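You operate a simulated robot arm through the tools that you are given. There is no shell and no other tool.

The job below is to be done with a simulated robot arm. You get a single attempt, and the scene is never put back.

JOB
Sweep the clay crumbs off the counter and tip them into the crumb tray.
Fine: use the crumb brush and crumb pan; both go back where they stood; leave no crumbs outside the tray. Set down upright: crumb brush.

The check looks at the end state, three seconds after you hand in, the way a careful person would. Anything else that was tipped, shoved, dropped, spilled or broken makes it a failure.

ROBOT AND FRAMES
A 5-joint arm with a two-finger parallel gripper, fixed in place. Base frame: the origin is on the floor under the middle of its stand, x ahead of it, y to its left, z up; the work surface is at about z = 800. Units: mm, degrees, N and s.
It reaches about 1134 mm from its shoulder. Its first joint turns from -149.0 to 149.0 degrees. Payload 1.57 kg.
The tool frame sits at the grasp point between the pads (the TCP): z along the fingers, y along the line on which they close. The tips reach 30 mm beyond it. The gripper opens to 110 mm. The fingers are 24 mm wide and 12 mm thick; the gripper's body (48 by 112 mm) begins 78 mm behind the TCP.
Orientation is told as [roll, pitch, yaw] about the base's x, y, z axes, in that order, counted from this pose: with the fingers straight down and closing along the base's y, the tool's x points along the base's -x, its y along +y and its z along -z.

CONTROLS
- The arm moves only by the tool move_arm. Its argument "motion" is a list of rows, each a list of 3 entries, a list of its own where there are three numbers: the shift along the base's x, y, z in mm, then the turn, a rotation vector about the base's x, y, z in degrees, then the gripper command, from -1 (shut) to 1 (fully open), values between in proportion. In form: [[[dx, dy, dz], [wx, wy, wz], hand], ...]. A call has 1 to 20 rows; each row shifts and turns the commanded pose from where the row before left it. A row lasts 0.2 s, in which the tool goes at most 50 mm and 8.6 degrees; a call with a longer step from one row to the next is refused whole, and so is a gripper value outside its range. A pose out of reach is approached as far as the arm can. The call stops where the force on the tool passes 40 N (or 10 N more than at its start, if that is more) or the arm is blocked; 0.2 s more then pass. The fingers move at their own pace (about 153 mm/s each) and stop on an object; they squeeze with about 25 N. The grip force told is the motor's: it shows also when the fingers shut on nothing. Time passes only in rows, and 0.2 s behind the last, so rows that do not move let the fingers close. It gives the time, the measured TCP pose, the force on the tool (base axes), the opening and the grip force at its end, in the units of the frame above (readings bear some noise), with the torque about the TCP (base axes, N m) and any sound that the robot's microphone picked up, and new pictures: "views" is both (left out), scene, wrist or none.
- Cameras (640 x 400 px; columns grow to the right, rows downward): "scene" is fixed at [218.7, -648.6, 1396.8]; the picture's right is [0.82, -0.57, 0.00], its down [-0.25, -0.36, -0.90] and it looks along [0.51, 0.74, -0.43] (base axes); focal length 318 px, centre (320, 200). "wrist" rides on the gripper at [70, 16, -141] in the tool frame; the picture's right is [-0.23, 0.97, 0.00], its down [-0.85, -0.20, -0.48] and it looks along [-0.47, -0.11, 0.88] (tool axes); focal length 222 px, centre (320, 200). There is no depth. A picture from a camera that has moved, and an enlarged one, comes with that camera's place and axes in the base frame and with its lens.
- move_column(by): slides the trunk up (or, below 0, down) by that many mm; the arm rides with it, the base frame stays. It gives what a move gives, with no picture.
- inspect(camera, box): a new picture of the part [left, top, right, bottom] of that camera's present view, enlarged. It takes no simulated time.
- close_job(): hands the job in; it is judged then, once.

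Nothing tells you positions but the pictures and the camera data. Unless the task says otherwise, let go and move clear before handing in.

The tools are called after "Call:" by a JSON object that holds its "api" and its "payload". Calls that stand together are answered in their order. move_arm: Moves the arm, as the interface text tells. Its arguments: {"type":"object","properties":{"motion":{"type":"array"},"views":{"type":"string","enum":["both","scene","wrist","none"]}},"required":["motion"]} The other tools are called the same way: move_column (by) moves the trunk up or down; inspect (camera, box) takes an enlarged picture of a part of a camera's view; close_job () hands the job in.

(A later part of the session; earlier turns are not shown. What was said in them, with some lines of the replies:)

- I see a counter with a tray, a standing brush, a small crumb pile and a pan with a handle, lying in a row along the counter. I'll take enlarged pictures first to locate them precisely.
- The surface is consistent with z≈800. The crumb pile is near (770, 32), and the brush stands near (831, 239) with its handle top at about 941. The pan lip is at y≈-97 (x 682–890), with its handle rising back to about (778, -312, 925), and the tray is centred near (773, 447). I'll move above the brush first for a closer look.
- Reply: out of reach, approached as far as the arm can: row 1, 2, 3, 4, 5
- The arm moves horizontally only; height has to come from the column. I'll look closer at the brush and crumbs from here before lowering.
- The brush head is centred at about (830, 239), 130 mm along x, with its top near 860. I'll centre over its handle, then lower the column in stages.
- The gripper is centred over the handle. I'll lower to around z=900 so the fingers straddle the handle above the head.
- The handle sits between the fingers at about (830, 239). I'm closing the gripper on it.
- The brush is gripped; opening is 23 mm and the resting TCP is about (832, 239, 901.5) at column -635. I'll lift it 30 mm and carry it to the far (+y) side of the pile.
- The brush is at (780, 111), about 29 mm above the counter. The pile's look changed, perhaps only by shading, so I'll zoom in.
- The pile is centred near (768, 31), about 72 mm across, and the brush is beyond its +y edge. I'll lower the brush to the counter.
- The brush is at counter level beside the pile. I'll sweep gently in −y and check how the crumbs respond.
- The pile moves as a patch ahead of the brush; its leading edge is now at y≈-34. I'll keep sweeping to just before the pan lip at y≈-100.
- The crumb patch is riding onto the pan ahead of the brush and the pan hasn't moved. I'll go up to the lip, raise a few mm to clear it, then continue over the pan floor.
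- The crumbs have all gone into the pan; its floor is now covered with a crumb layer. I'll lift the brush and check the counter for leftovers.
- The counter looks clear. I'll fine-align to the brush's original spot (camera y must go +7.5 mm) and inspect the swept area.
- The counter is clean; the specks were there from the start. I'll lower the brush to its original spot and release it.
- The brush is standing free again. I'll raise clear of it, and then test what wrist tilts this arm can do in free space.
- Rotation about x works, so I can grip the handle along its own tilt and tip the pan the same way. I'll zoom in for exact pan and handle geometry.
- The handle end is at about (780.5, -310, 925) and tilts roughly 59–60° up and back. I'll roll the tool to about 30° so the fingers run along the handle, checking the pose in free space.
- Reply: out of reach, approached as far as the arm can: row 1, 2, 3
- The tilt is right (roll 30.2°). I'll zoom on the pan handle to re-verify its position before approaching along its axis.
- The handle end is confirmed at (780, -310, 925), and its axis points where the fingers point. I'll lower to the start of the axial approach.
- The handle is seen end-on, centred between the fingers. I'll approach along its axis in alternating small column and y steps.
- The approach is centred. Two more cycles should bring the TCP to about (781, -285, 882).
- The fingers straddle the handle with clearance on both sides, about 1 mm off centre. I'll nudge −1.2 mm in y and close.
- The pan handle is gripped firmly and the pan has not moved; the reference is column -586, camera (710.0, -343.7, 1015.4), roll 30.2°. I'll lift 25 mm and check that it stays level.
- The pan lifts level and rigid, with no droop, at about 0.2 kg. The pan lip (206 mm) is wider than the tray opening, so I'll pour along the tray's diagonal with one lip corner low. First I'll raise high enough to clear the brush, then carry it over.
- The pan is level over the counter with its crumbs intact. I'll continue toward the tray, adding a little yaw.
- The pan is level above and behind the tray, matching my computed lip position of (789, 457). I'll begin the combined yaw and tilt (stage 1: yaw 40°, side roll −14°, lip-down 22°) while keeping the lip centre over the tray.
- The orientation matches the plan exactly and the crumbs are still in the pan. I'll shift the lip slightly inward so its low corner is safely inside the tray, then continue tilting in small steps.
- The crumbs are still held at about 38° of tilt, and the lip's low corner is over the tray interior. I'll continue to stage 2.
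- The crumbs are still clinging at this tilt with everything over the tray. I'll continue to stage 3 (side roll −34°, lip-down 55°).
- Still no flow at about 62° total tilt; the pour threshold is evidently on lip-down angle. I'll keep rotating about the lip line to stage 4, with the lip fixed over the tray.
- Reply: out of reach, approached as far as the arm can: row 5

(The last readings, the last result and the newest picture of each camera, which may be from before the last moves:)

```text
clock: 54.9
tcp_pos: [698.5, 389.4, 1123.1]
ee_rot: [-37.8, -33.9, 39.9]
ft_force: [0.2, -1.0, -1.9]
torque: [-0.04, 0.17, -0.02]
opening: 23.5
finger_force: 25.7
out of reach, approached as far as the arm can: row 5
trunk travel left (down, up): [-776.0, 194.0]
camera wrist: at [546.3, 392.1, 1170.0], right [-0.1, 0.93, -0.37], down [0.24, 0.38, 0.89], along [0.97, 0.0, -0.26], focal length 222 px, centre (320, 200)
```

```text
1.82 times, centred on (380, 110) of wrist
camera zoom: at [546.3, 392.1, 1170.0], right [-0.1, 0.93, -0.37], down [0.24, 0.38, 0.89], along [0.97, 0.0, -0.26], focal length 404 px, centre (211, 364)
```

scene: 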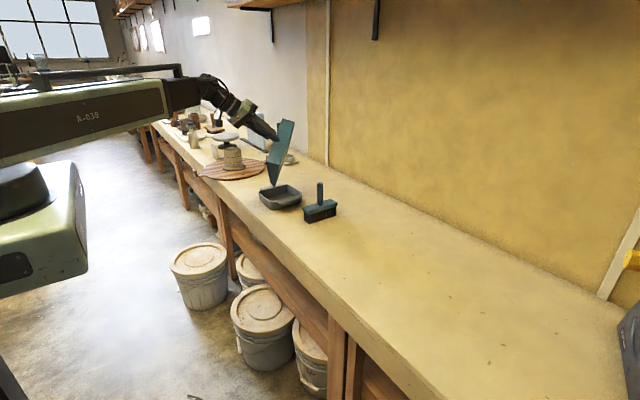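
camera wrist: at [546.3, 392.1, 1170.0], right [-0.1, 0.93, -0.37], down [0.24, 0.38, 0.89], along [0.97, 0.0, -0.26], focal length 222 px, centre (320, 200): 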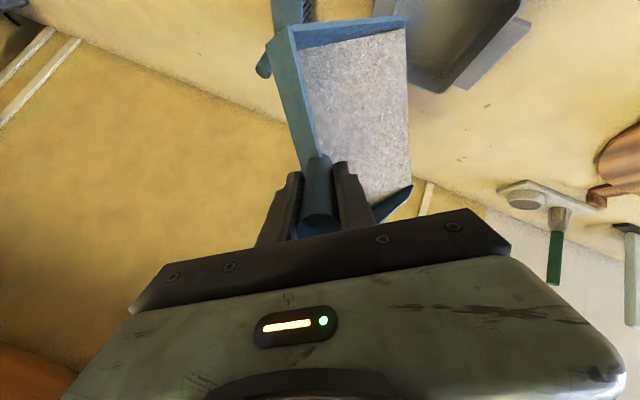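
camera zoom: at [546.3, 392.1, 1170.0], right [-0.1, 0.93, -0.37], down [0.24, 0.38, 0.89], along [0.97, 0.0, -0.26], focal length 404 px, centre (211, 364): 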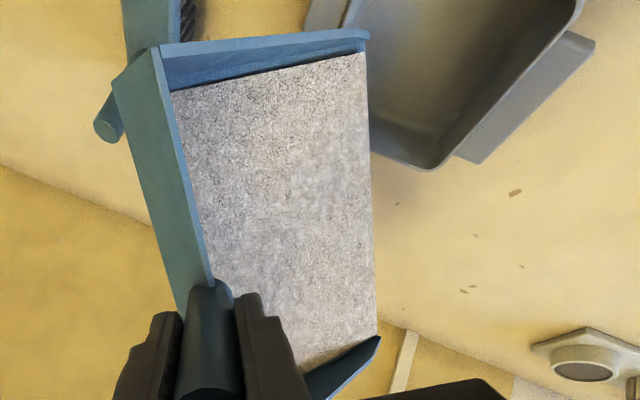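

The crumbs are still clinging at 72° of tilt. I'll lower the lip closer to the tray and wait a moment to see whether they start to flow.

Call:
{"api": "move_column", "payload": {"by": -30}}

Call:
{"api": "move_arm", "payload": {"motion": [[[0, 0, 0], [0, 0, 0], -1], [[0, 0, 0], [0, 0, 0], -1], [[0, 0, 0], [0, 0, 0], -1], [[0, 0, 0], [0, 0, 0], -1]]}}

Call:
{"api": "inspect", "payload": {"camera": "scene", "box": [220, 120, 380, 240]}}

Call:
{"api": "inspect", "payload": {"camera": "wrist", "box": [240, 0, 520, 220]}}

```text
clock: 55.7
tcp_pos: [698.5, 390.5, 1092.8]
ee_rot: [-37.8, -34.0, 40.0]
ft_force: [0.2, 0.1, -2.0]
torque: [-0.07, 0.11, -0.01]
opening: 23.5
finger_force: 25.1
trunk travel left (down, up): [-746.0, 224.0]
```

```text
clock: 56.7
tcp_pos: [698.4, 390.3, 1094.1]
ee_rot: [-37.7, -34.0, 40.1]
ft_force: [-0.8, -0.3, -2.1]
torque: [-0.02, 0.11, 0.01]
opening: 23.6
finger_force: 25.2
trunk travel left (down, up): [-746.0, 224.0]
camera wrist: at [546.4, 391.9, 1140.0], right [-0.1, 0.93, -0.37], down [0.24, 0.38, 0.89], along [0.97, 0.0, -0.26], focal length 222 px, centre (320, 200)
```

scene: 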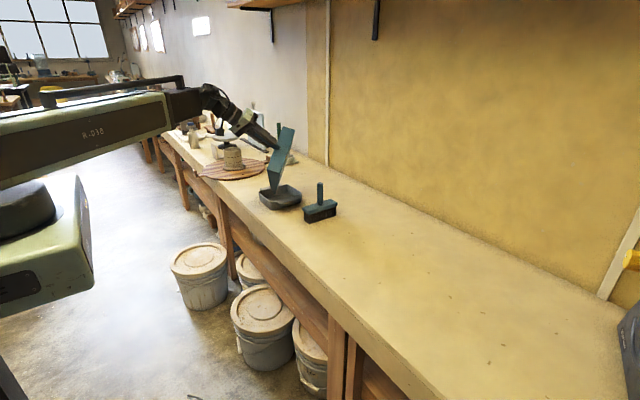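
wrist: 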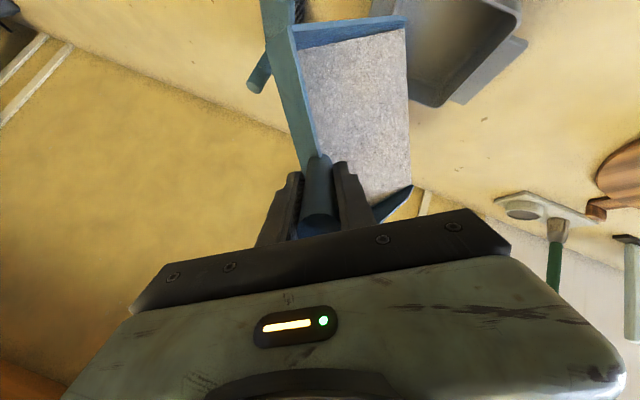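

```text
3.33 times, centred on (300, 180) of scene
camera zoom: at [218.7, -648.6, 1396.8], right [0.82, -0.57, 0.0], down [-0.25, -0.36, -0.9], along [0.51, 0.74, -0.43], focal length 1059 px, centre (387, 267)
```

zoom: 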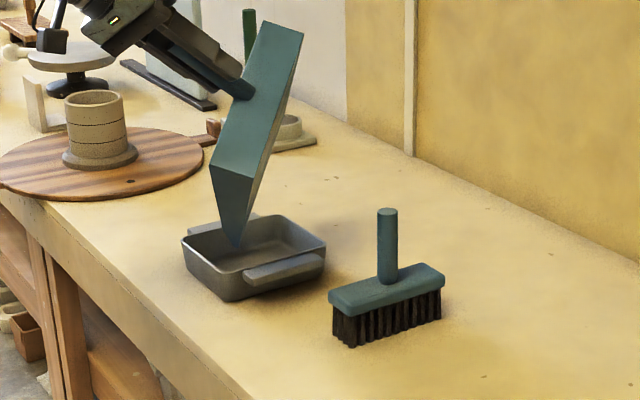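

```text
1.82 times, centred on (380, 110) of wrist
camera zoom: at [546.4, 391.9, 1140.0], right [-0.1, 0.93, -0.37], down [0.24, 0.38, 0.89], along [0.97, 0.0, -0.26], focal length 404 px, centre (211, 364)
```

zoom: 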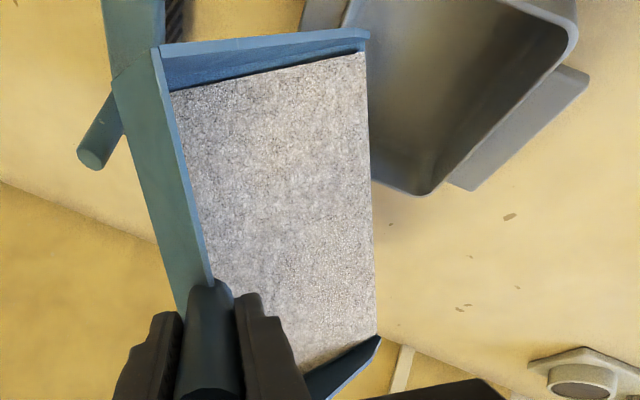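

Nothing yet, so it needs a steeper tip. I'll rotate further about the lip line to about 85°, keeping the lip over the tray.

Call:
{"api": "move_arm", "payload": {"motion": [[[-6, 8.1, 6], [-1.799, -1.51, -1.584], -1], [[-6, 8.1, 6], [-1.799, -1.51, -1.584], -1], [[-6, 8.1, 6], [-1.799, -1.51, -1.584], -1], [[-5.2, 8.4, 7.2], [-1.799, -1.51, -1.584], -1], [[-5.2, 8.4, 7.2], [-1.799, -1.51, -1.584], -1], [[-5.2, 8.4, 7.2], [-1.799, -1.51, -1.584], -1], [[0, 0, 0], [0, 0, 0], -1]]}}

Call:
{"api": "inspect", "payload": {"camera": "scene", "box": [220, 120, 380, 240]}}

Call:
{"api": "inspect", "payload": {"camera": "wrist", "box": [240, 0, 520, 220]}}

```text
clock: 58.3
tcp_pos: [664.3, 440.1, 1135.9]
ee_rot: [-54.5, -33.8, 39.8]
ft_force: [-0.6, -0.2, -2.8]
torque: [0.03, 0.15, 0.01]
opening: 23.6
finger_force: 24.9
trunk travel left (down, up): [-746.0, 224.0]
camera wrist: at [510.5, 472.8, 1154.1], right [0.12, 0.84, -0.53], down [0.18, 0.51, 0.84], along [0.98, -0.2, -0.09], focal length 222 px, centre (320, 200)
```

scene: 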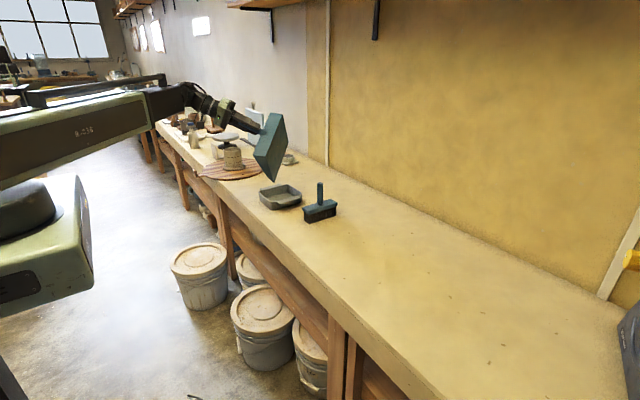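
wrist: 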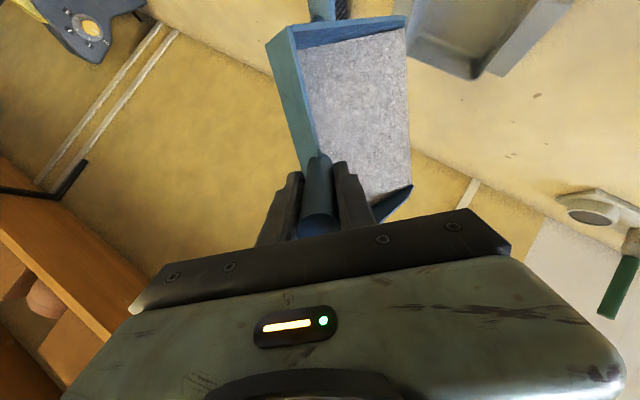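

```text
3.33 times, centred on (300, 180) of scene
camera zoom: at [218.7, -648.6, 1396.8], right [0.82, -0.57, 0.0], down [-0.25, -0.36, -0.9], along [0.51, 0.74, -0.43], focal length 1059 px, centre (387, 267)
```

zoom: 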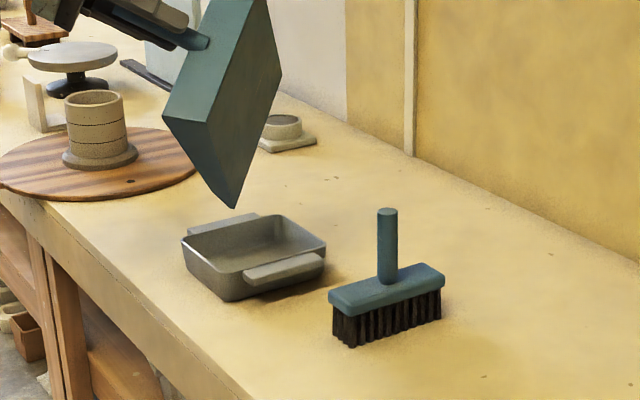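

```text
1.82 times, centred on (380, 110) of wrist
camera zoom: at [510.5, 472.8, 1154.1], right [0.12, 0.84, -0.53], down [0.18, 0.51, 0.84], along [0.98, -0.2, -0.09], focal length 404 px, centre (211, 364)
```

zoom: 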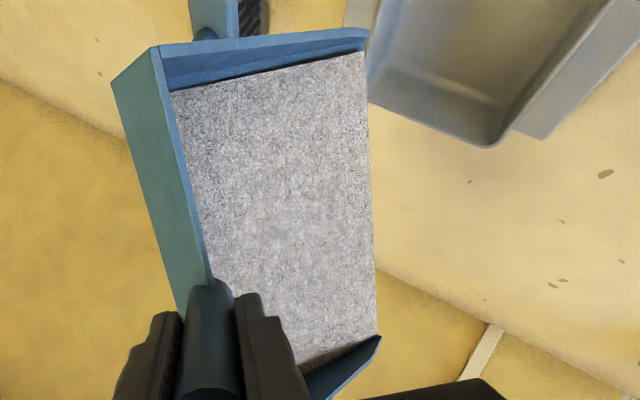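

Still nothing at about 86° of total tilt, but the sideways roll limits the true lip-down angle to 56°. I'll reduce the side roll to −15° so the lip points steeply down, keeping its low corner and centre over the tray.

Call:
{"api": "move_column", "payload": {"by": -20}}

Call:
{"api": "move_arm", "payload": {"motion": [[[7.6, 6.6, -3.7], [-2.036, 2.426, 0], -1], [[7.6, 6.6, -3.7], [-2.036, 2.426, 0], -1], [[7.6, 6.6, -3.7], [-2.036, 2.426, 0], -1], [[0, 0, 0], [0, 0, 0], -1]]}}

Call:
{"api": "inspect", "payload": {"camera": "scene", "box": [220, 120, 380, 240]}}

Call:
{"api": "inspect", "payload": {"camera": "wrist", "box": [240, 0, 520, 220]}}

```text
clock: 58.9
tcp_pos: [664.6, 438.4, 1116.3]
ee_rot: [-54.5, -33.9, 40.0]
ft_force: [0.7, 0.2, -2.0]
torque: [0.02, 0.14, -0.01]
opening: 23.7
finger_force: 24.8
trunk travel left (down, up): [-726.0, 244.0]
```

```text
clock: 59.9
tcp_pos: [688.2, 457.2, 1105.0]
ee_rot: [-54.5, -24.2, 39.9]
ft_force: [-0.3, 0.2, -2.1]
torque: [0.03, 0.12, -0.03]
opening: 23.7
finger_force: 24.9
trunk travel left (down, up): [-726.0, 244.0]
camera wrist: at [537.0, 495.0, 1138.6], right [0.05, 0.78, -0.63], down [0.28, 0.59, 0.75], along [0.96, -0.21, -0.19], focal length 222 px, centre (320, 200)
```

scene: 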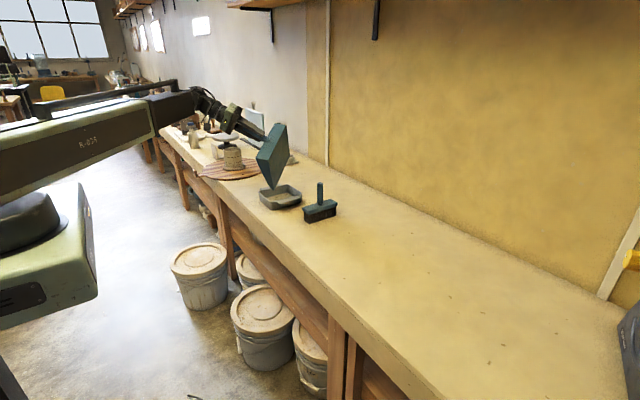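
wrist: 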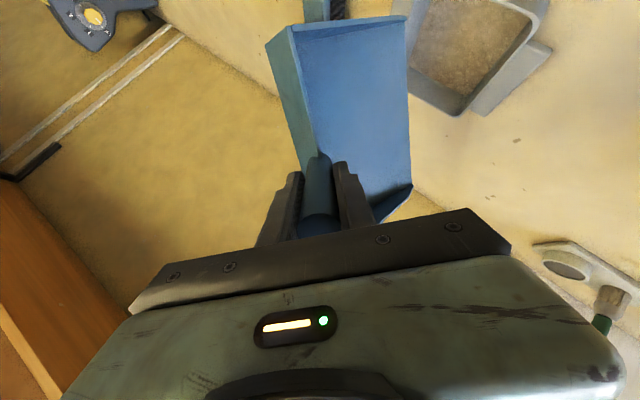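

```text
3.33 times, centred on (300, 180) of scene
camera zoom: at [218.7, -648.6, 1396.8], right [0.82, -0.57, 0.0], down [-0.25, -0.36, -0.9], along [0.51, 0.74, -0.43], focal length 1059 px, centre (387, 267)
```

zoom: 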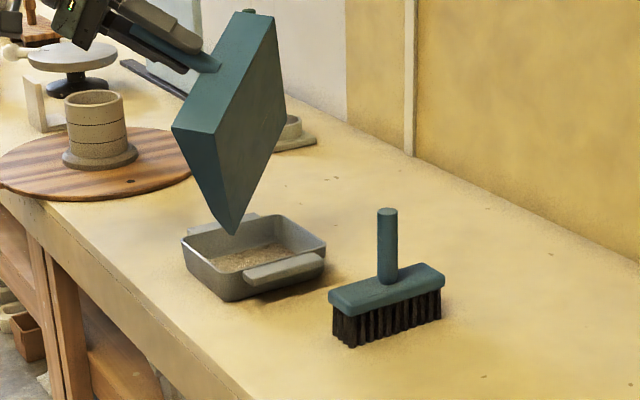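

```text
1.82 times, centred on (380, 110) of wrist
camera zoom: at [537.0, 495.0, 1138.6], right [0.05, 0.78, -0.63], down [0.28, 0.59, 0.75], along [0.96, -0.21, -0.19], focal length 404 px, centre (211, 364)
```

zoom: 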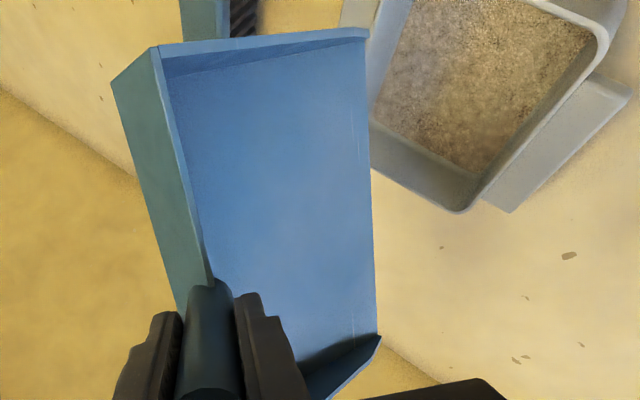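

The crumbs have dropped into the tray, the pan is empty and I see no spill. I'll raise high, then rotate the empty pan back to level while moving away from the tray.

Call:
{"api": "move_column", "payload": {"by": 150}}

Call:
{"api": "move_arm", "payload": {"motion": [[[6.6, -18, -11], [2.674, 3.987, -0.352], -1], [[6.6, -18, -11], [2.874, 3.903, -0.467], -1], [[6.6, -18, -11], [3.07, 3.807, -0.583], -1], [[6.6, -18, -11], [3.26, 3.7, -0.7], -1], [[6.6, -18, -11], [3.444, 3.583, -0.819], -1], [[6.6, -18, -11], [3.619, 3.455, -0.938], -1], [[6.6, -18, -11], [3.789, 3.318, -1.058], -1], [[6.6, -18, -11], [3.951, 3.171, -1.179], -1], [[6.6, -18, -11], [4.104, 3.016, -1.301], -1], [[6.6, -18, -3.5], [4.247, 2.852, -1.423], -1], [[6.6, -18, -3.5], [4.383, 2.68, -1.546], -1], [[6.6, -18, 4.7], [4.507, 2.503, -1.669], -1], [[6.6, -18, 4.7], [4.621, 2.319, -1.793], -1], [[6.6, -18, 4.7], [4.725, 2.129, -1.917], -1], [[6.6, -18, 4.7], [4.818, 1.933, -2.042], -1], [[6.6, -18, 4.7], [4.899, 1.735, -2.166], -1], [[6.6, -18, 4.7], [4.97, 1.533, -2.291], -1], [[0, 0, 0], [0, 0, 0], -1]]}}

Call:
{"api": "inspect", "payload": {"camera": "scene", "box": [220, 120, 420, 260]}}

Call:
{"api": "inspect", "payload": {"camera": "wrist", "box": [240, 0, 540, 220]}}

```text
clock: 61.7
tcp_pos: [688.5, 459.2, 1255.4]
ee_rot: [-54.5, -24.5, 39.9]
ft_force: [-0.1, -0.4, -2.0]
torque: [0.02, 0.13, -0.01]
opening: 23.5
finger_force: 25.6
trunk travel left (down, up): [-876.0, 94.0]
```

```text
clock: 65.5
tcp_pos: [799.6, 152.1, 1174.8]
ee_rot: [30.5, 0.3, -0.1]
ft_force: [0.1, -0.2, -1.6]
torque: [-0.19, -0.03, -0.01]
opening: 23.7
finger_force: 25.0
out of reach, approached as far as the arm can: row 1, 2, 3, 5, 8, 9, 13, 16, 17
trunk travel left (down, up): [-876.0, 94.0]
camera wrist: at [729.7, 95.1, 1305.7], right [0.23, 0.84, 0.49], down [0.85, -0.42, 0.31], along [0.46, 0.35, -0.81], focal length 222 px, centre (320, 200)
```

scene: 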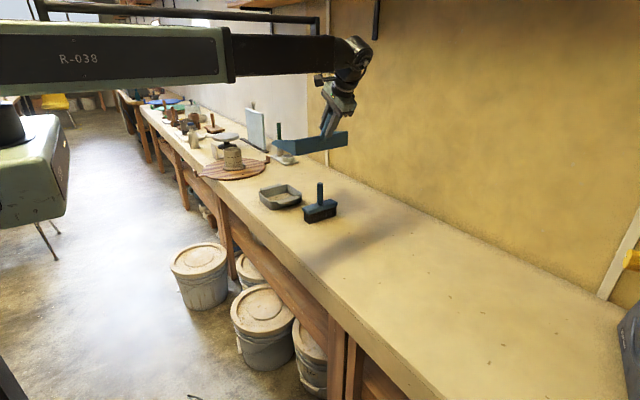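
wrist: 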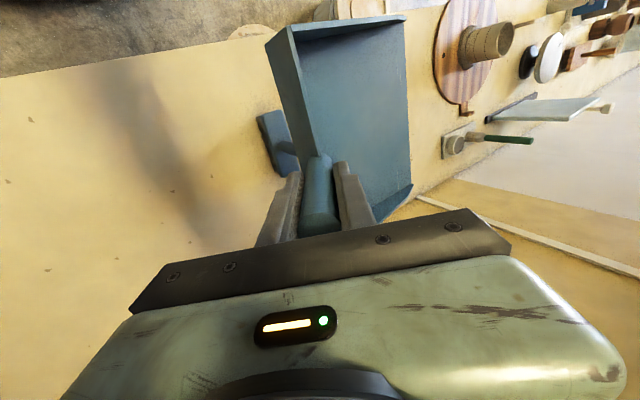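

```text
2.86 times, centred on (320, 190) of scene
camera zoom: at [218.7, -648.6, 1396.8], right [0.82, -0.57, 0.0], down [-0.25, -0.36, -0.9], along [0.51, 0.74, -0.43], focal length 908 px, centre (320, 229)
```

zoom: 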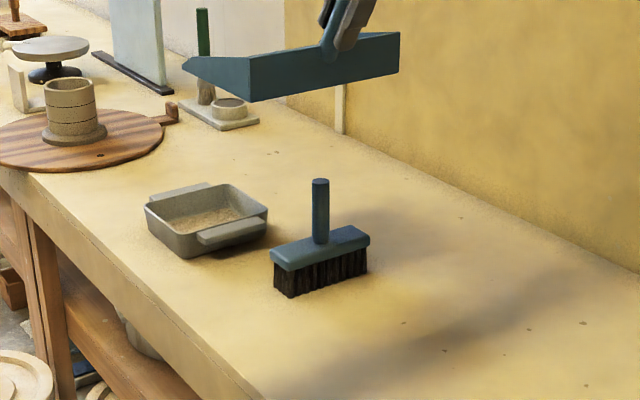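

```text
1.82 times, centred on (390, 110) of wrist
camera zoom: at [729.7, 95.1, 1305.7], right [0.23, 0.84, 0.49], down [0.85, -0.42, 0.31], along [0.46, 0.35, -0.81], focal length 404 px, centre (193, 364)
```

zoom: 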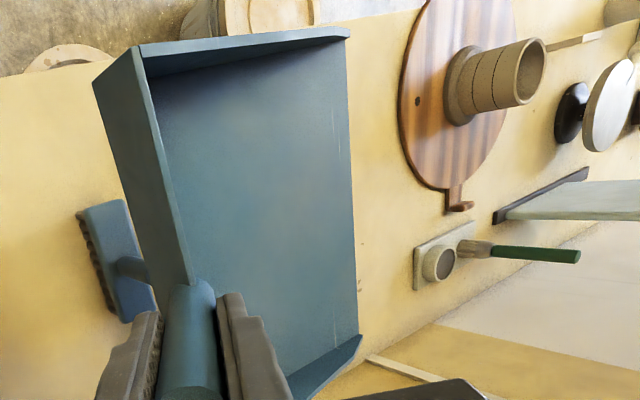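

The pan is level again and empty, and the crumbs are in the tray. I'll carry the pan back over its original spot and trim the small orientation error.

Call:
{"api": "move_arm", "payload": {"motion": [[[-0.5, -10, 0], [-0.15, -0.15, 0.05], -1], [[-1, -20, 0], [-0.15, -0.15, 0.05], -1], [[-1.2, -30, 0], [0, 0, 0], -1], [[-1.2, -30, 0], [0, 0, 0], -1], [[-1.2, -30, 0], [0, 0, 0], -1], [[-1.2, -30, 0], [0, 0, 0], -1], [[-1.2, -30, 0], [0, 0, 0], -1], [[-1.2, -30, 0], [0, 0, 0], -1], [[-1.2, -30, 0], [0, 0, 0], -1], [[-1.2, -30, 0], [0, 0, 0], -1], [[-1.2, -30, 0], [0, 0, 0], -1], [[-1.2, -30, 0], [0, 0, 0], -1], [[-1.2, -30, 0], [0, 0, 0], -1], [[-1.2, -30, 0], [0, 0, 0], -1], [[-1.2, -26, 0], [0, 0, 0], -1], [[-1, -14, 0], [0, 0, 0], -1], [[0, -8, 0], [0, 0, 0], -1], [[0, 0, 0], [0, 0, 0], -1]]}}

```text
clock: 69.3
tcp_pos: [781.2, -285.9, 1174.7]
ee_rot: [30.1, -0.2, 0.0]
ft_force: [0.7, -0.5, -1.7]
torque: [-0.18, 0.01, -0.02]
opening: 23.8
finger_force: 25.2
trunk travel left (down, up): [-876.0, 94.0]
camera wrist: at [711.1, -343.0, 1305.0], right [0.23, 0.84, 0.49], down [0.85, -0.41, 0.32], along [0.47, 0.35, -0.81], focal length 222 px, centre (320, 200)
```

scene: 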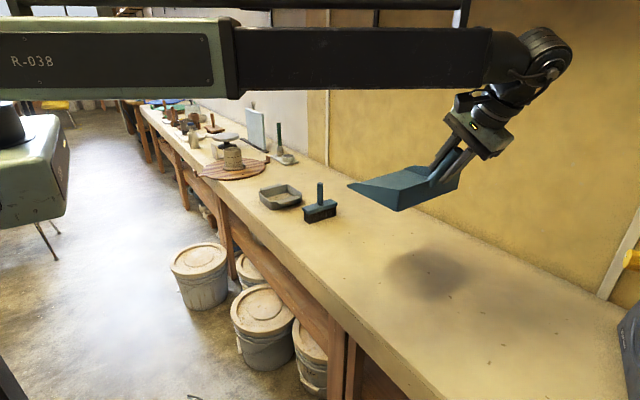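
wrist: 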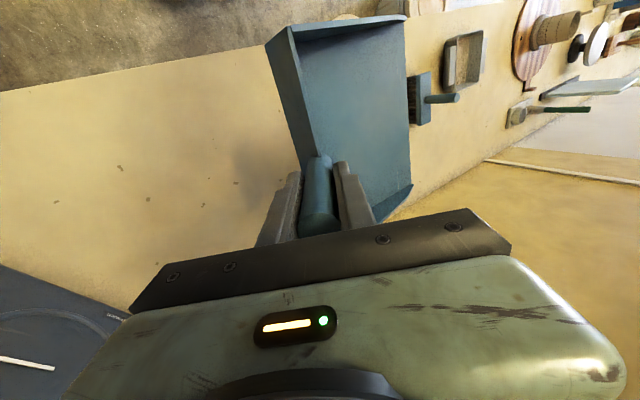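

I'm within about 1 mm of the reference. I'll trim and then lower the column most of the way.

Call:
{"api": "move_arm", "payload": {"motion": [[[-0.6, -0.6, 0], [0.1, 0.15, 0], -1], [[0, 0, 0], [0, 0, 0], -1]], "views": "none"}}

Call:
{"api": "move_column", "payload": {"by": -265}}

Call:
{"api": "move_arm", "payload": {"motion": [[[0, 0, 0], [0, 0, 0], -1], [[0, 0, 0], [0, 0, 0], -1]]}}

Call:
{"api": "inspect", "payload": {"camera": "wrist", "box": [200, 20, 440, 220]}}

```text
clock: 69.9
tcp_pos: [782.2, -286.5, 1174.5]
ee_rot: [30.4, 0.0, 0.0]
ft_force: [1.2, -0.1, -1.4]
torque: [-0.18, -0.03, -0.02]
opening: 23.7
finger_force: 25.2
trunk travel left (down, up): [-876.0, 94.0]
```

```text
clock: 72.6
tcp_pos: [780.8, -285.5, 909.7]
ee_rot: [30.2, -0.1, 0.0]
ft_force: [-0.7, 0.6, -1.5]
torque: [-0.16, -0.02, -0.03]
opening: 23.6
finger_force: 25.9
trunk travel left (down, up): [-611.0, 359.0]
```

```text
clock: 73.2
tcp_pos: [781.2, -285.3, 909.1]
ee_rot: [30.3, 0.0, 0.1]
ft_force: [1.1, -0.2, -1.7]
torque: [-0.19, -0.01, 0.0]
opening: 23.7
finger_force: 24.8
trunk travel left (down, up): [-611.0, 359.0]
camera wrist: at [710.9, -343.5, 1040.2], right [0.23, 0.84, 0.49], down [0.85, -0.41, 0.31], along [0.47, 0.35, -0.81], focal length 222 px, centre (320, 200)
```

scene: 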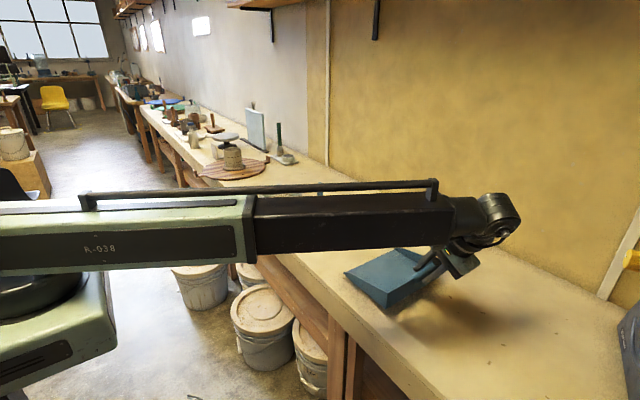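
wrist: 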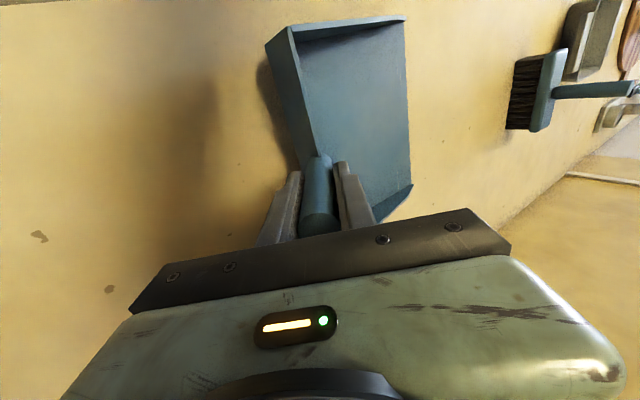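

```text
2.00 times, centred on (320, 120) of wrist
camera zoom: at [710.9, -343.5, 1040.2], right [0.23, 0.84, 0.49], down [0.85, -0.41, 0.31], along [0.47, 0.35, -0.81], focal length 444 px, centre (320, 360)
```

zoom: 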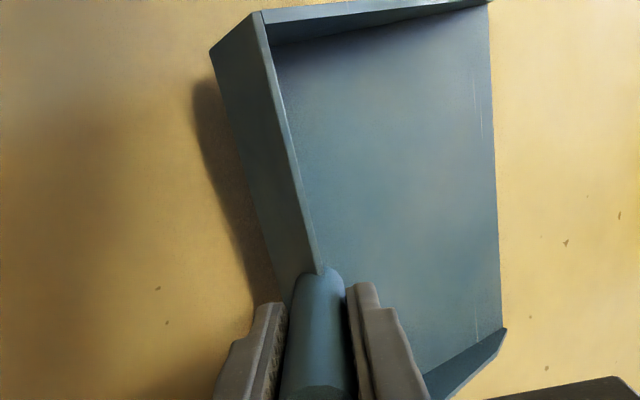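

This is nearly identical to the view after first lifting. I'll trim −0.7 mm in x and lower onto the counter.

Call:
{"api": "move_arm", "payload": {"motion": [[[-0.7, -0.2, 0], [0, 0, 0], -1], [[0, 0, 0], [0, 0, 0], -1]], "views": "none"}}

Call:
{"api": "move_column", "payload": {"by": -24}}

Call:
{"api": "move_arm", "payload": {"motion": [[[0, 0, 0], [0, 0, 0], -1], [[0, 0, 0], [0, 0, 0], -1]]}}

Call:
{"api": "inspect", "payload": {"camera": "scene", "box": [335, 190, 535, 320]}}

```text
clock: 73.8
tcp_pos: [779.4, -286.1, 909.3]
ee_rot: [30.3, 0.0, 0.0]
ft_force: [0.6, -0.2, -2.4]
torque: [-0.13, -0.03, 0.0]
opening: 23.6
finger_force: 24.8
trunk travel left (down, up): [-611.0, 359.0]
```

```text
clock: 74.5
tcp_pos: [780.1, -286.3, 885.5]
ee_rot: [30.3, 0.0, 0.0]
ft_force: [-0.2, 0.5, -2.0]
torque: [-0.03, -0.03, 0.05]
opening: 23.9
finger_force: 25.0
trunk travel left (down, up): [-587.0, 383.0]
```

```text
clock: 75.1
tcp_pos: [780.8, -286.7, 885.5]
ee_rot: [30.2, 0.0, -0.1]
ft_force: [-0.5, 0.0, -2.3]
torque: [-0.15, -0.02, 0.0]
opening: 23.9
finger_force: 24.9
trunk travel left (down, up): [-587.0, 383.0]
camera wrist: at [710.2, -343.7, 1016.2], right [0.23, 0.84, 0.49], down [0.85, -0.41, 0.31], along [0.47, 0.35, -0.81], focal length 222 px, centre (320, 200)
```

scene: 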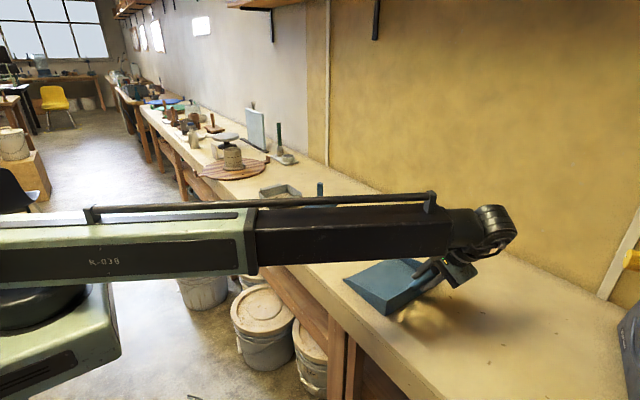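
wrist: 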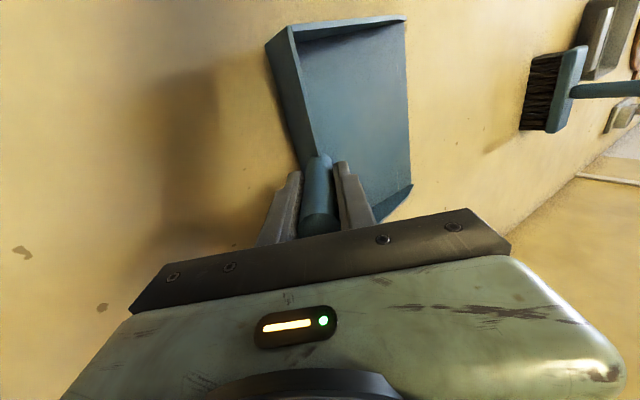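

```text
3.08 times, centred on (435, 255) of scene
camera zoom: at [218.7, -648.6, 1396.8], right [0.82, -0.57, 0.0], down [-0.25, -0.36, -0.9], along [0.51, 0.74, -0.43], focal length 977 px, centre (-34, 31)
```

zoom: 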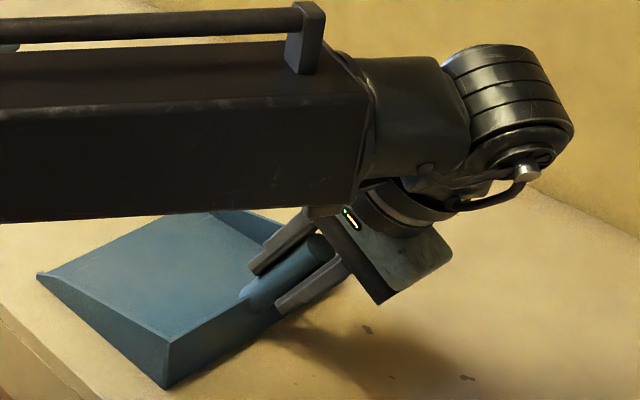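

The pan is at the reference position, about 1 mm above the counter. I'll lower that last millimetre and open the gripper.

Call:
{"api": "move_column", "payload": {"by": -1}}

Call:
{"api": "move_arm", "payload": {"motion": [[[0, 0, 0], [0, 0, 0], -1], [[0, 0, 0], [0, 0, 0], -0.5], [[0, 0, 0], [0, 0, 0], 0], [[0, 0, 0], [0, 0, 0], 0.6], [[0, 0, 0], [0, 0, 0], 0.6], [[0, 0, 0], [0, 0, 0], 0.6]]}}

Call:
{"api": "inspect", "payload": {"camera": "scene", "box": [335, 190, 535, 320]}}

Call:
{"api": "inspect", "payload": {"camera": "wrist", "box": [200, 20, 440, 220]}}

```text
clock: 75.6
tcp_pos: [781.4, -285.1, 884.9]
ee_rot: [30.3, -0.1, 0.0]
ft_force: [2.9, -1.9, 7.9]
torque: [0.09, 0.08, -0.04]
opening: 23.8
finger_force: 24.9
trunk travel left (down, up): [-586.0, 384.0]
```

```text
clock: 77.0
tcp_pos: [780.4, -286.6, 884.5]
ee_rot: [30.3, 0.0, 0.1]
ft_force: [0.6, -0.1, 0.0]
torque: [0.03, 0.01, 0.01]
opening: 87.8
finger_force: 0.1
trunk travel left (down, up): [-586.0, 384.0]
camera wrist: at [710.0, -343.7, 1015.4], right [0.23, 0.84, 0.49], down [0.85, -0.41, 0.31], along [0.47, 0.35, -0.81], focal length 222 px, centre (320, 200)
```

scene: 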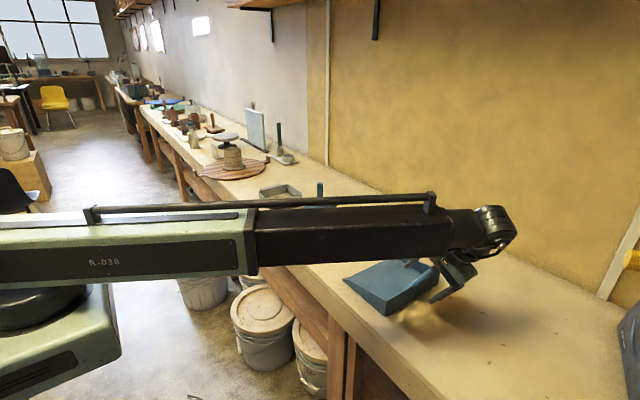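
wrist: 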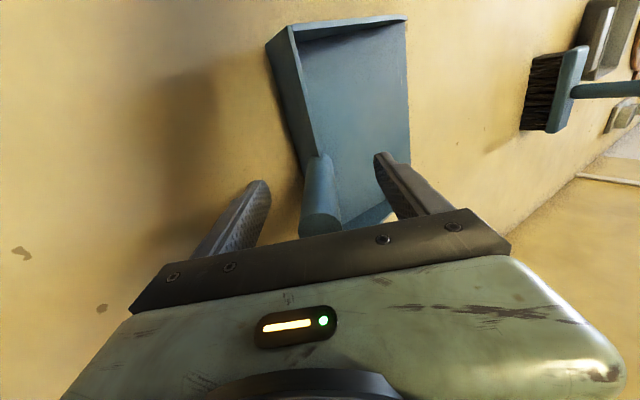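

```text
3.08 times, centred on (435, 255) of scene
camera zoom: at [218.7, -648.6, 1396.8], right [0.82, -0.57, 0.0], down [-0.25, -0.36, -0.9], along [0.51, 0.74, -0.43], focal length 977 px, centre (-34, 31)
```

zoom: 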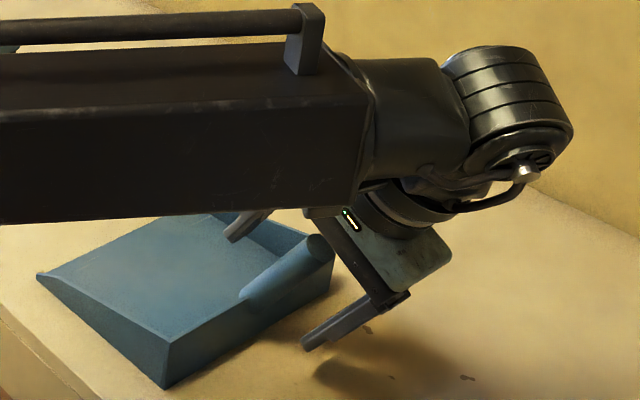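

```text
2.00 times, centred on (320, 120) of wrist
camera zoom: at [710.0, -343.7, 1015.4], right [0.23, 0.84, 0.49], down [0.85, -0.41, 0.31], along [0.47, 0.35, -0.81], focal length 444 px, centre (320, 360)
```

zoom: 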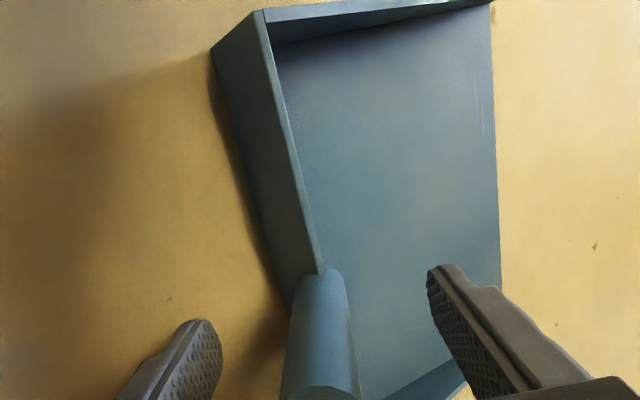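

The pan is released exactly where it stood. I'll retreat along the handle axis in reverse steps.

Call:
{"api": "move_arm", "payload": {"motion": [[[0, -8, 0], [0, 0, 0], 0.6], [[0, -8, 0], [0, 0, 0], 0.6]], "views": "none"}}

Call:
{"api": "move_column", "payload": {"by": 28}}

Call:
{"api": "move_arm", "payload": {"motion": [[[0, -8, 0], [0, 0, 0], 0.6], [[0, -8, 0], [0, 0, 0], 0.6]], "views": "none"}}

Call:
{"api": "move_column", "payload": {"by": 28}}

Call:
{"api": "move_arm", "payload": {"motion": [[[0, -8, 0], [0, 0, 0], 0.6], [[0, -8, 0], [0, 0, 0], 0.6]], "views": "none"}}

Call:
{"api": "move_column", "payload": {"by": 28}}

Call:
{"api": "move_arm", "payload": {"motion": [[[0, -8, 0], [0, 0, 0], 0.6], [[0, -8, 0], [0, 0, 0], 0.6]], "views": "none"}}

Call:
{"api": "move_column", "payload": {"by": 40}}

Call:
{"api": "move_arm", "payload": {"motion": [[[0, 0, 0], [0, 0, 0], 0.6]]}}

```text
clock: 77.6
tcp_pos: [781.3, -302.1, 884.6]
ee_rot: [30.3, 0.1, 0.0]
ft_force: [0.0, 0.0, 0.1]
torque: [-0.02, 0.03, 0.01]
opening: 88.0
finger_force: 0.1
trunk travel left (down, up): [-586.0, 384.0]
```

```text
clock: 78.3
tcp_pos: [780.4, -302.4, 914.3]
ee_rot: [30.3, 0.0, 0.0]
ft_force: [0.5, 0.0, -0.5]
torque: [-0.01, 0.0, -0.01]
opening: 87.9
finger_force: 0.1
trunk travel left (down, up): [-614.0, 356.0]
```

```text
clock: 78.9
tcp_pos: [780.0, -320.2, 911.9]
ee_rot: [30.4, 0.1, 0.0]
ft_force: [0.2, -0.9, 1.3]
torque: [0.02, 0.01, -0.03]
opening: 88.1
finger_force: 0.1
trunk travel left (down, up): [-614.0, 356.0]
```

```text
clock: 79.7
tcp_pos: [780.5, -318.9, 941.5]
ee_rot: [30.2, 0.1, 0.1]
ft_force: [0.5, -0.2, 0.4]
torque: [0.04, -0.01, 0.02]
opening: 87.9
finger_force: 0.0
trunk travel left (down, up): [-642.0, 328.0]
```

```text
clock: 80.3
tcp_pos: [781.3, -333.1, 940.8]
ee_rot: [30.3, 0.0, 0.1]
ft_force: [0.3, -0.1, -0.4]
torque: [-0.01, -0.03, 0.0]
opening: 87.9
finger_force: 0.0
trunk travel left (down, up): [-642.0, 328.0]
```

```text
clock: 81.0
tcp_pos: [780.2, -334.2, 968.4]
ee_rot: [30.4, -0.1, 0.0]
ft_force: [0.5, 0.3, -0.3]
torque: [-0.05, 0.01, -0.01]
opening: 88.0
finger_force: 0.0
trunk travel left (down, up): [-670.0, 300.0]
```

```text
clock: 81.6
tcp_pos: [779.9, -351.3, 967.5]
ee_rot: [30.3, 0.0, -0.1]
ft_force: [0.6, -1.0, -1.1]
torque: [0.0, -0.01, 0.03]
opening: 88.1
finger_force: 0.1
trunk travel left (down, up): [-670.0, 300.0]
```

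```text
clock: 82.4
tcp_pos: [781.5, -350.4, 1008.6]
ee_rot: [30.2, 0.1, 0.0]
ft_force: [0.1, 0.7, 0.2]
torque: [-0.02, -0.02, -0.04]
opening: 87.7
finger_force: 0.0
trunk travel left (down, up): [-710.0, 260.0]
```

```text
clock: 82.8
tcp_pos: [781.6, -350.9, 1008.4]
ee_rot: [30.3, 0.0, 0.0]
ft_force: [1.1, 1.0, -0.7]
torque: [0.01, -0.01, -0.01]
opening: 87.9
finger_force: 0.0
trunk travel left (down, up): [-710.0, 260.0]
camera wrist: at [710.1, -408.0, 1139.4], right [0.23, 0.84, 0.49], down [0.85, -0.41, 0.31], along [0.47, 0.35, -0.81], focal length 222 px, centre (320, 200)
```

scene: 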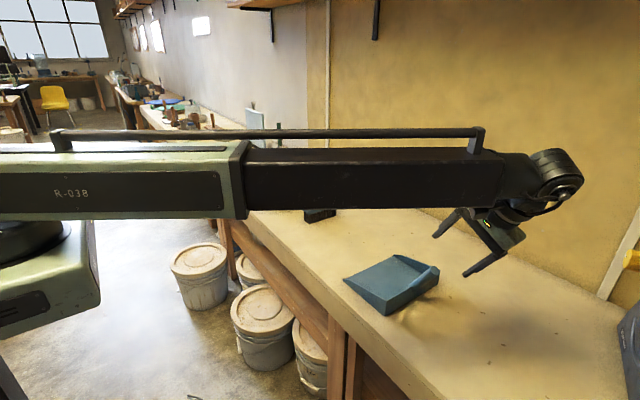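
wrist: 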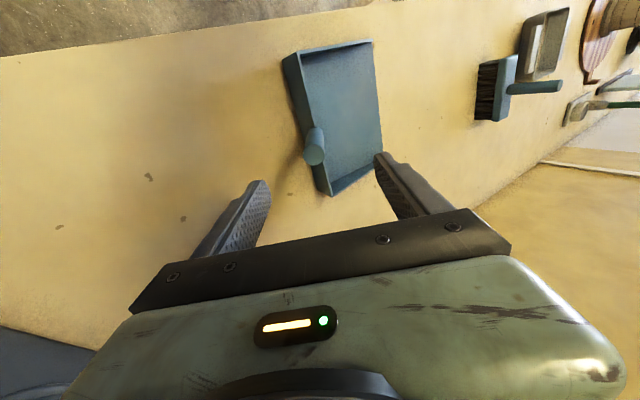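

The fingers are clear of the pan. I'll raise the column and go to an overview pose like the start to verify the final state.

Call:
{"api": "move_column", "payload": {"by": 180}}

Call:
{"api": "move_arm", "payload": {"motion": [[[0, 10, 0], [-6, 0, 0], 0.6], [[0, 25, 0], [-6, 0, 0], 0.6], [[0, 35, 0], [-6, 0, 0], 0.6], [[-5, 45, 0], [-6, 0, 0], 0.6], [[-5, 45, 0], [-6.2, 0, 0], 0.6], [[-10, 45, 0], [0, 0, 0], 0.6], [[-10, 45, 0], [0, 0, 0], 0.6], [[-10, 45, 0], [0, 0, 0], 0.6], [[-10, 45, 0], [0, 0, 0], 0.6], [[-10, 45, 0], [0, 0, 0], 0.6], [[-10, 45, 0], [0, 0, 0], 0.6], [[-10, 45, 0], [0, 0, 0], 0.6], [[-10, 40, 0], [0, 0, 0], 0.6], [[-5, 25, 0], [0, 0, 0], 0.6], [[0, 10, 0], [0, 0, 0], 0.6], [[0, 0, 0], [0, 0, 0], 0.6]]}}

Call:
{"api": "inspect", "payload": {"camera": "scene", "box": [240, 160, 460, 320]}}

Call:
{"api": "inspect", "payload": {"camera": "scene", "box": [230, 165, 350, 240]}}

```text
clock: 84.8
tcp_pos: [781.3, -350.6, 1187.8]
ee_rot: [30.2, -0.1, 0.0]
ft_force: [0.3, -0.2, -0.2]
torque: [-0.03, 0.02, -0.01]
opening: 88.2
finger_force: 0.1
trunk travel left (down, up): [-890.0, 80.0]
```

```text
clock: 88.2
tcp_pos: [685.6, 200.8, 1156.3]
ee_rot: [0.1, 0.0, 0.0]
ft_force: [-0.1, -0.6, 0.1]
torque: [-0.04, 0.0, -0.04]
opening: 88.0
finger_force: 0.2
out of reach, approached as far as the arm can: row 1, 2, 3, 4
trunk travel left (down, up): [-890.0, 80.0]
camera wrist: at [615.1, 216.2, 1298.1], right [0.23, 0.97, 0.0], down [0.85, -0.2, 0.48], along [0.47, -0.11, -0.88], focal length 222 px, centre (320, 200)
```

scene: 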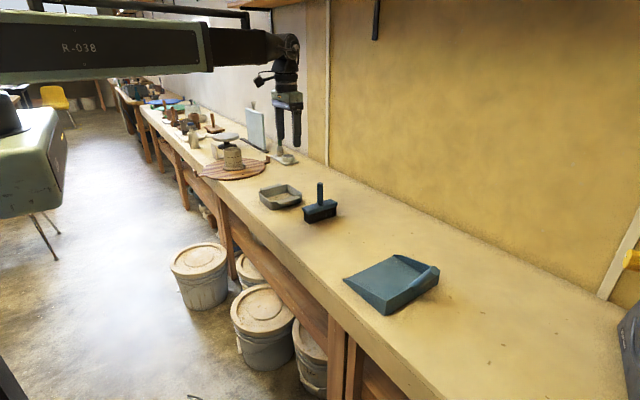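
wrist: 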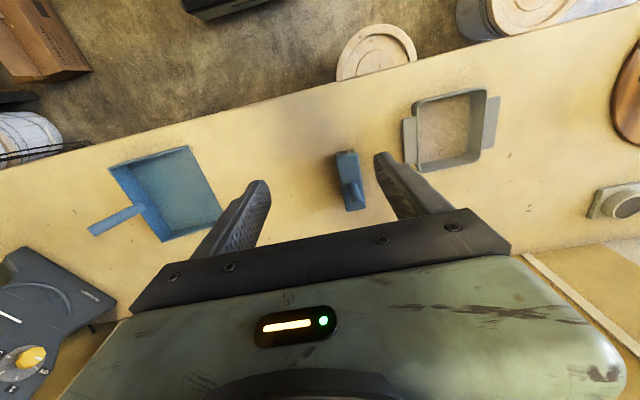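

```text
2.50 times, centred on (350, 240) of scene
camera zoom: at [218.7, -648.6, 1396.8], right [0.82, -0.57, 0.0], down [-0.25, -0.36, -0.9], along [0.51, 0.74, -0.43], focal length 794 px, centre (245, 100)
```

zoom: 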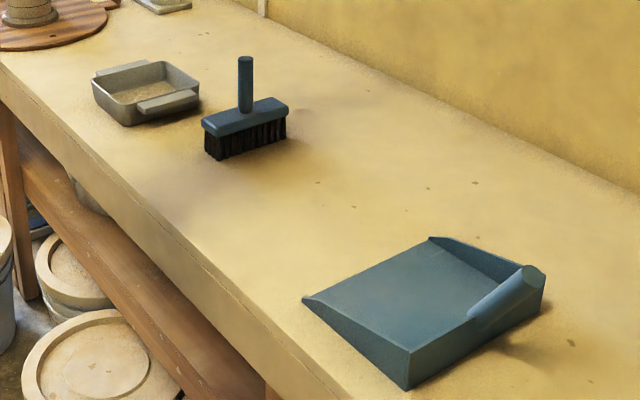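

```text
5.33 times, centred on (290, 202) of scene
camera zoom: at [218.7, -648.6, 1396.8], right [0.82, -0.57, 0.0], down [-0.25, -0.36, -0.9], along [0.51, 0.74, -0.43], focal length 1694 px, centre (480, 187)
```

zoom: 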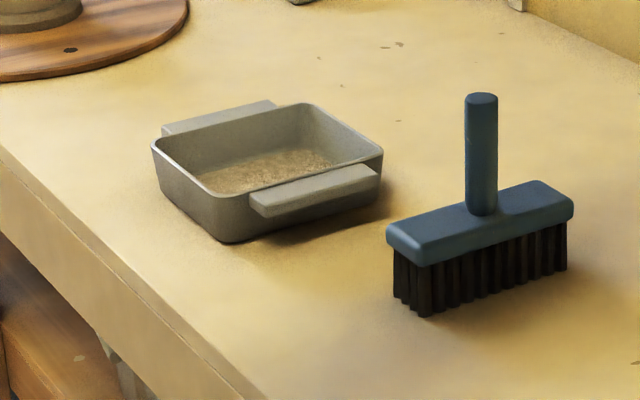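

Brush and pan sit at the same pixels as at the start. I'll take a last zoomed look around the tray and swept area for stray crumbs.

Call:
{"api": "inspect", "payload": {"camera": "wrist", "box": [320, 70, 560, 230]}}

Call:
{"api": "inspect", "payload": {"camera": "wrist", "box": [80, 90, 340, 260]}}

```text
2.50 times, centred on (440, 150) of wrist
camera zoom: at [615.1, 216.2, 1298.1], right [0.23, 0.97, 0.0], down [0.85, -0.2, 0.48], along [0.47, -0.11, -0.88], focal length 555 px, centre (20, 325)
```

zoom: 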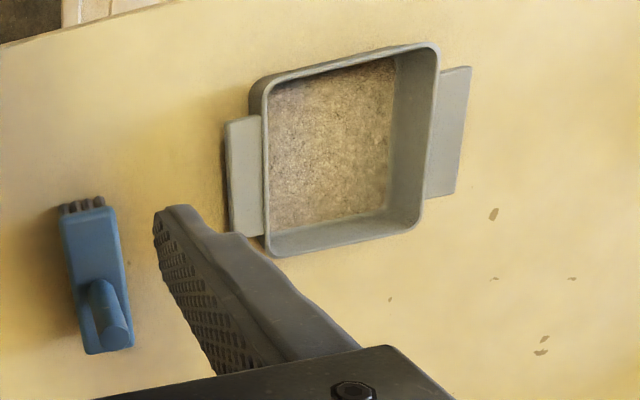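

```text
2.35 times, centred on (210, 175) of wrist
camera zoom: at [615.1, 216.2, 1298.1], right [0.23, 0.97, 0.0], down [0.85, -0.2, 0.48], along [0.47, -0.11, -0.88], focal length 523 px, centre (579, 259)
```

zoom: 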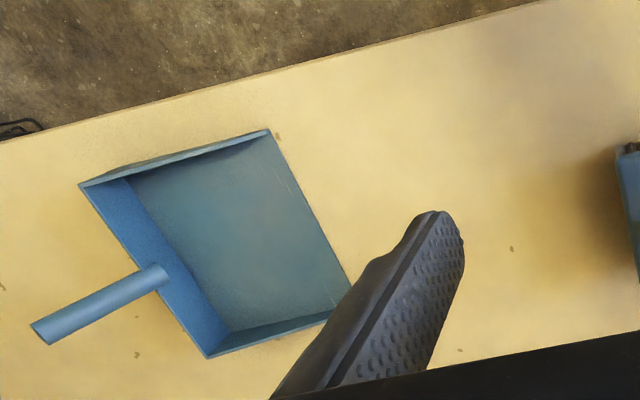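

All crumbs are in the tray and the counter is clean apart from its original specks. The brush stands upright at its spot, the pan is back in place, and the arm is clear, so I'm handing in.

Call:
{"api": "close_job", "payload": {}}

```text
The job is handed in.
```

The clay crumbs are all in the crumb tray, and I've handed the job in; the result of the check hasn't come back.

- **Crumbs:** The brush moved them onto the pan in one sweep, and they dropped cleanly into the tray. The final close-ups show no crumbs on the counter. The few specks left on it were there at the start.
- **Brush:** It stands upright where it was at the start, as far as the scene camera shows.
- **Pan:** It is empty and back where it stood, again matching its starting position in the camera view.
- **Arm:** The gripper let go of both tools and moved clear before I handed in. I saw nothing else disturbed.
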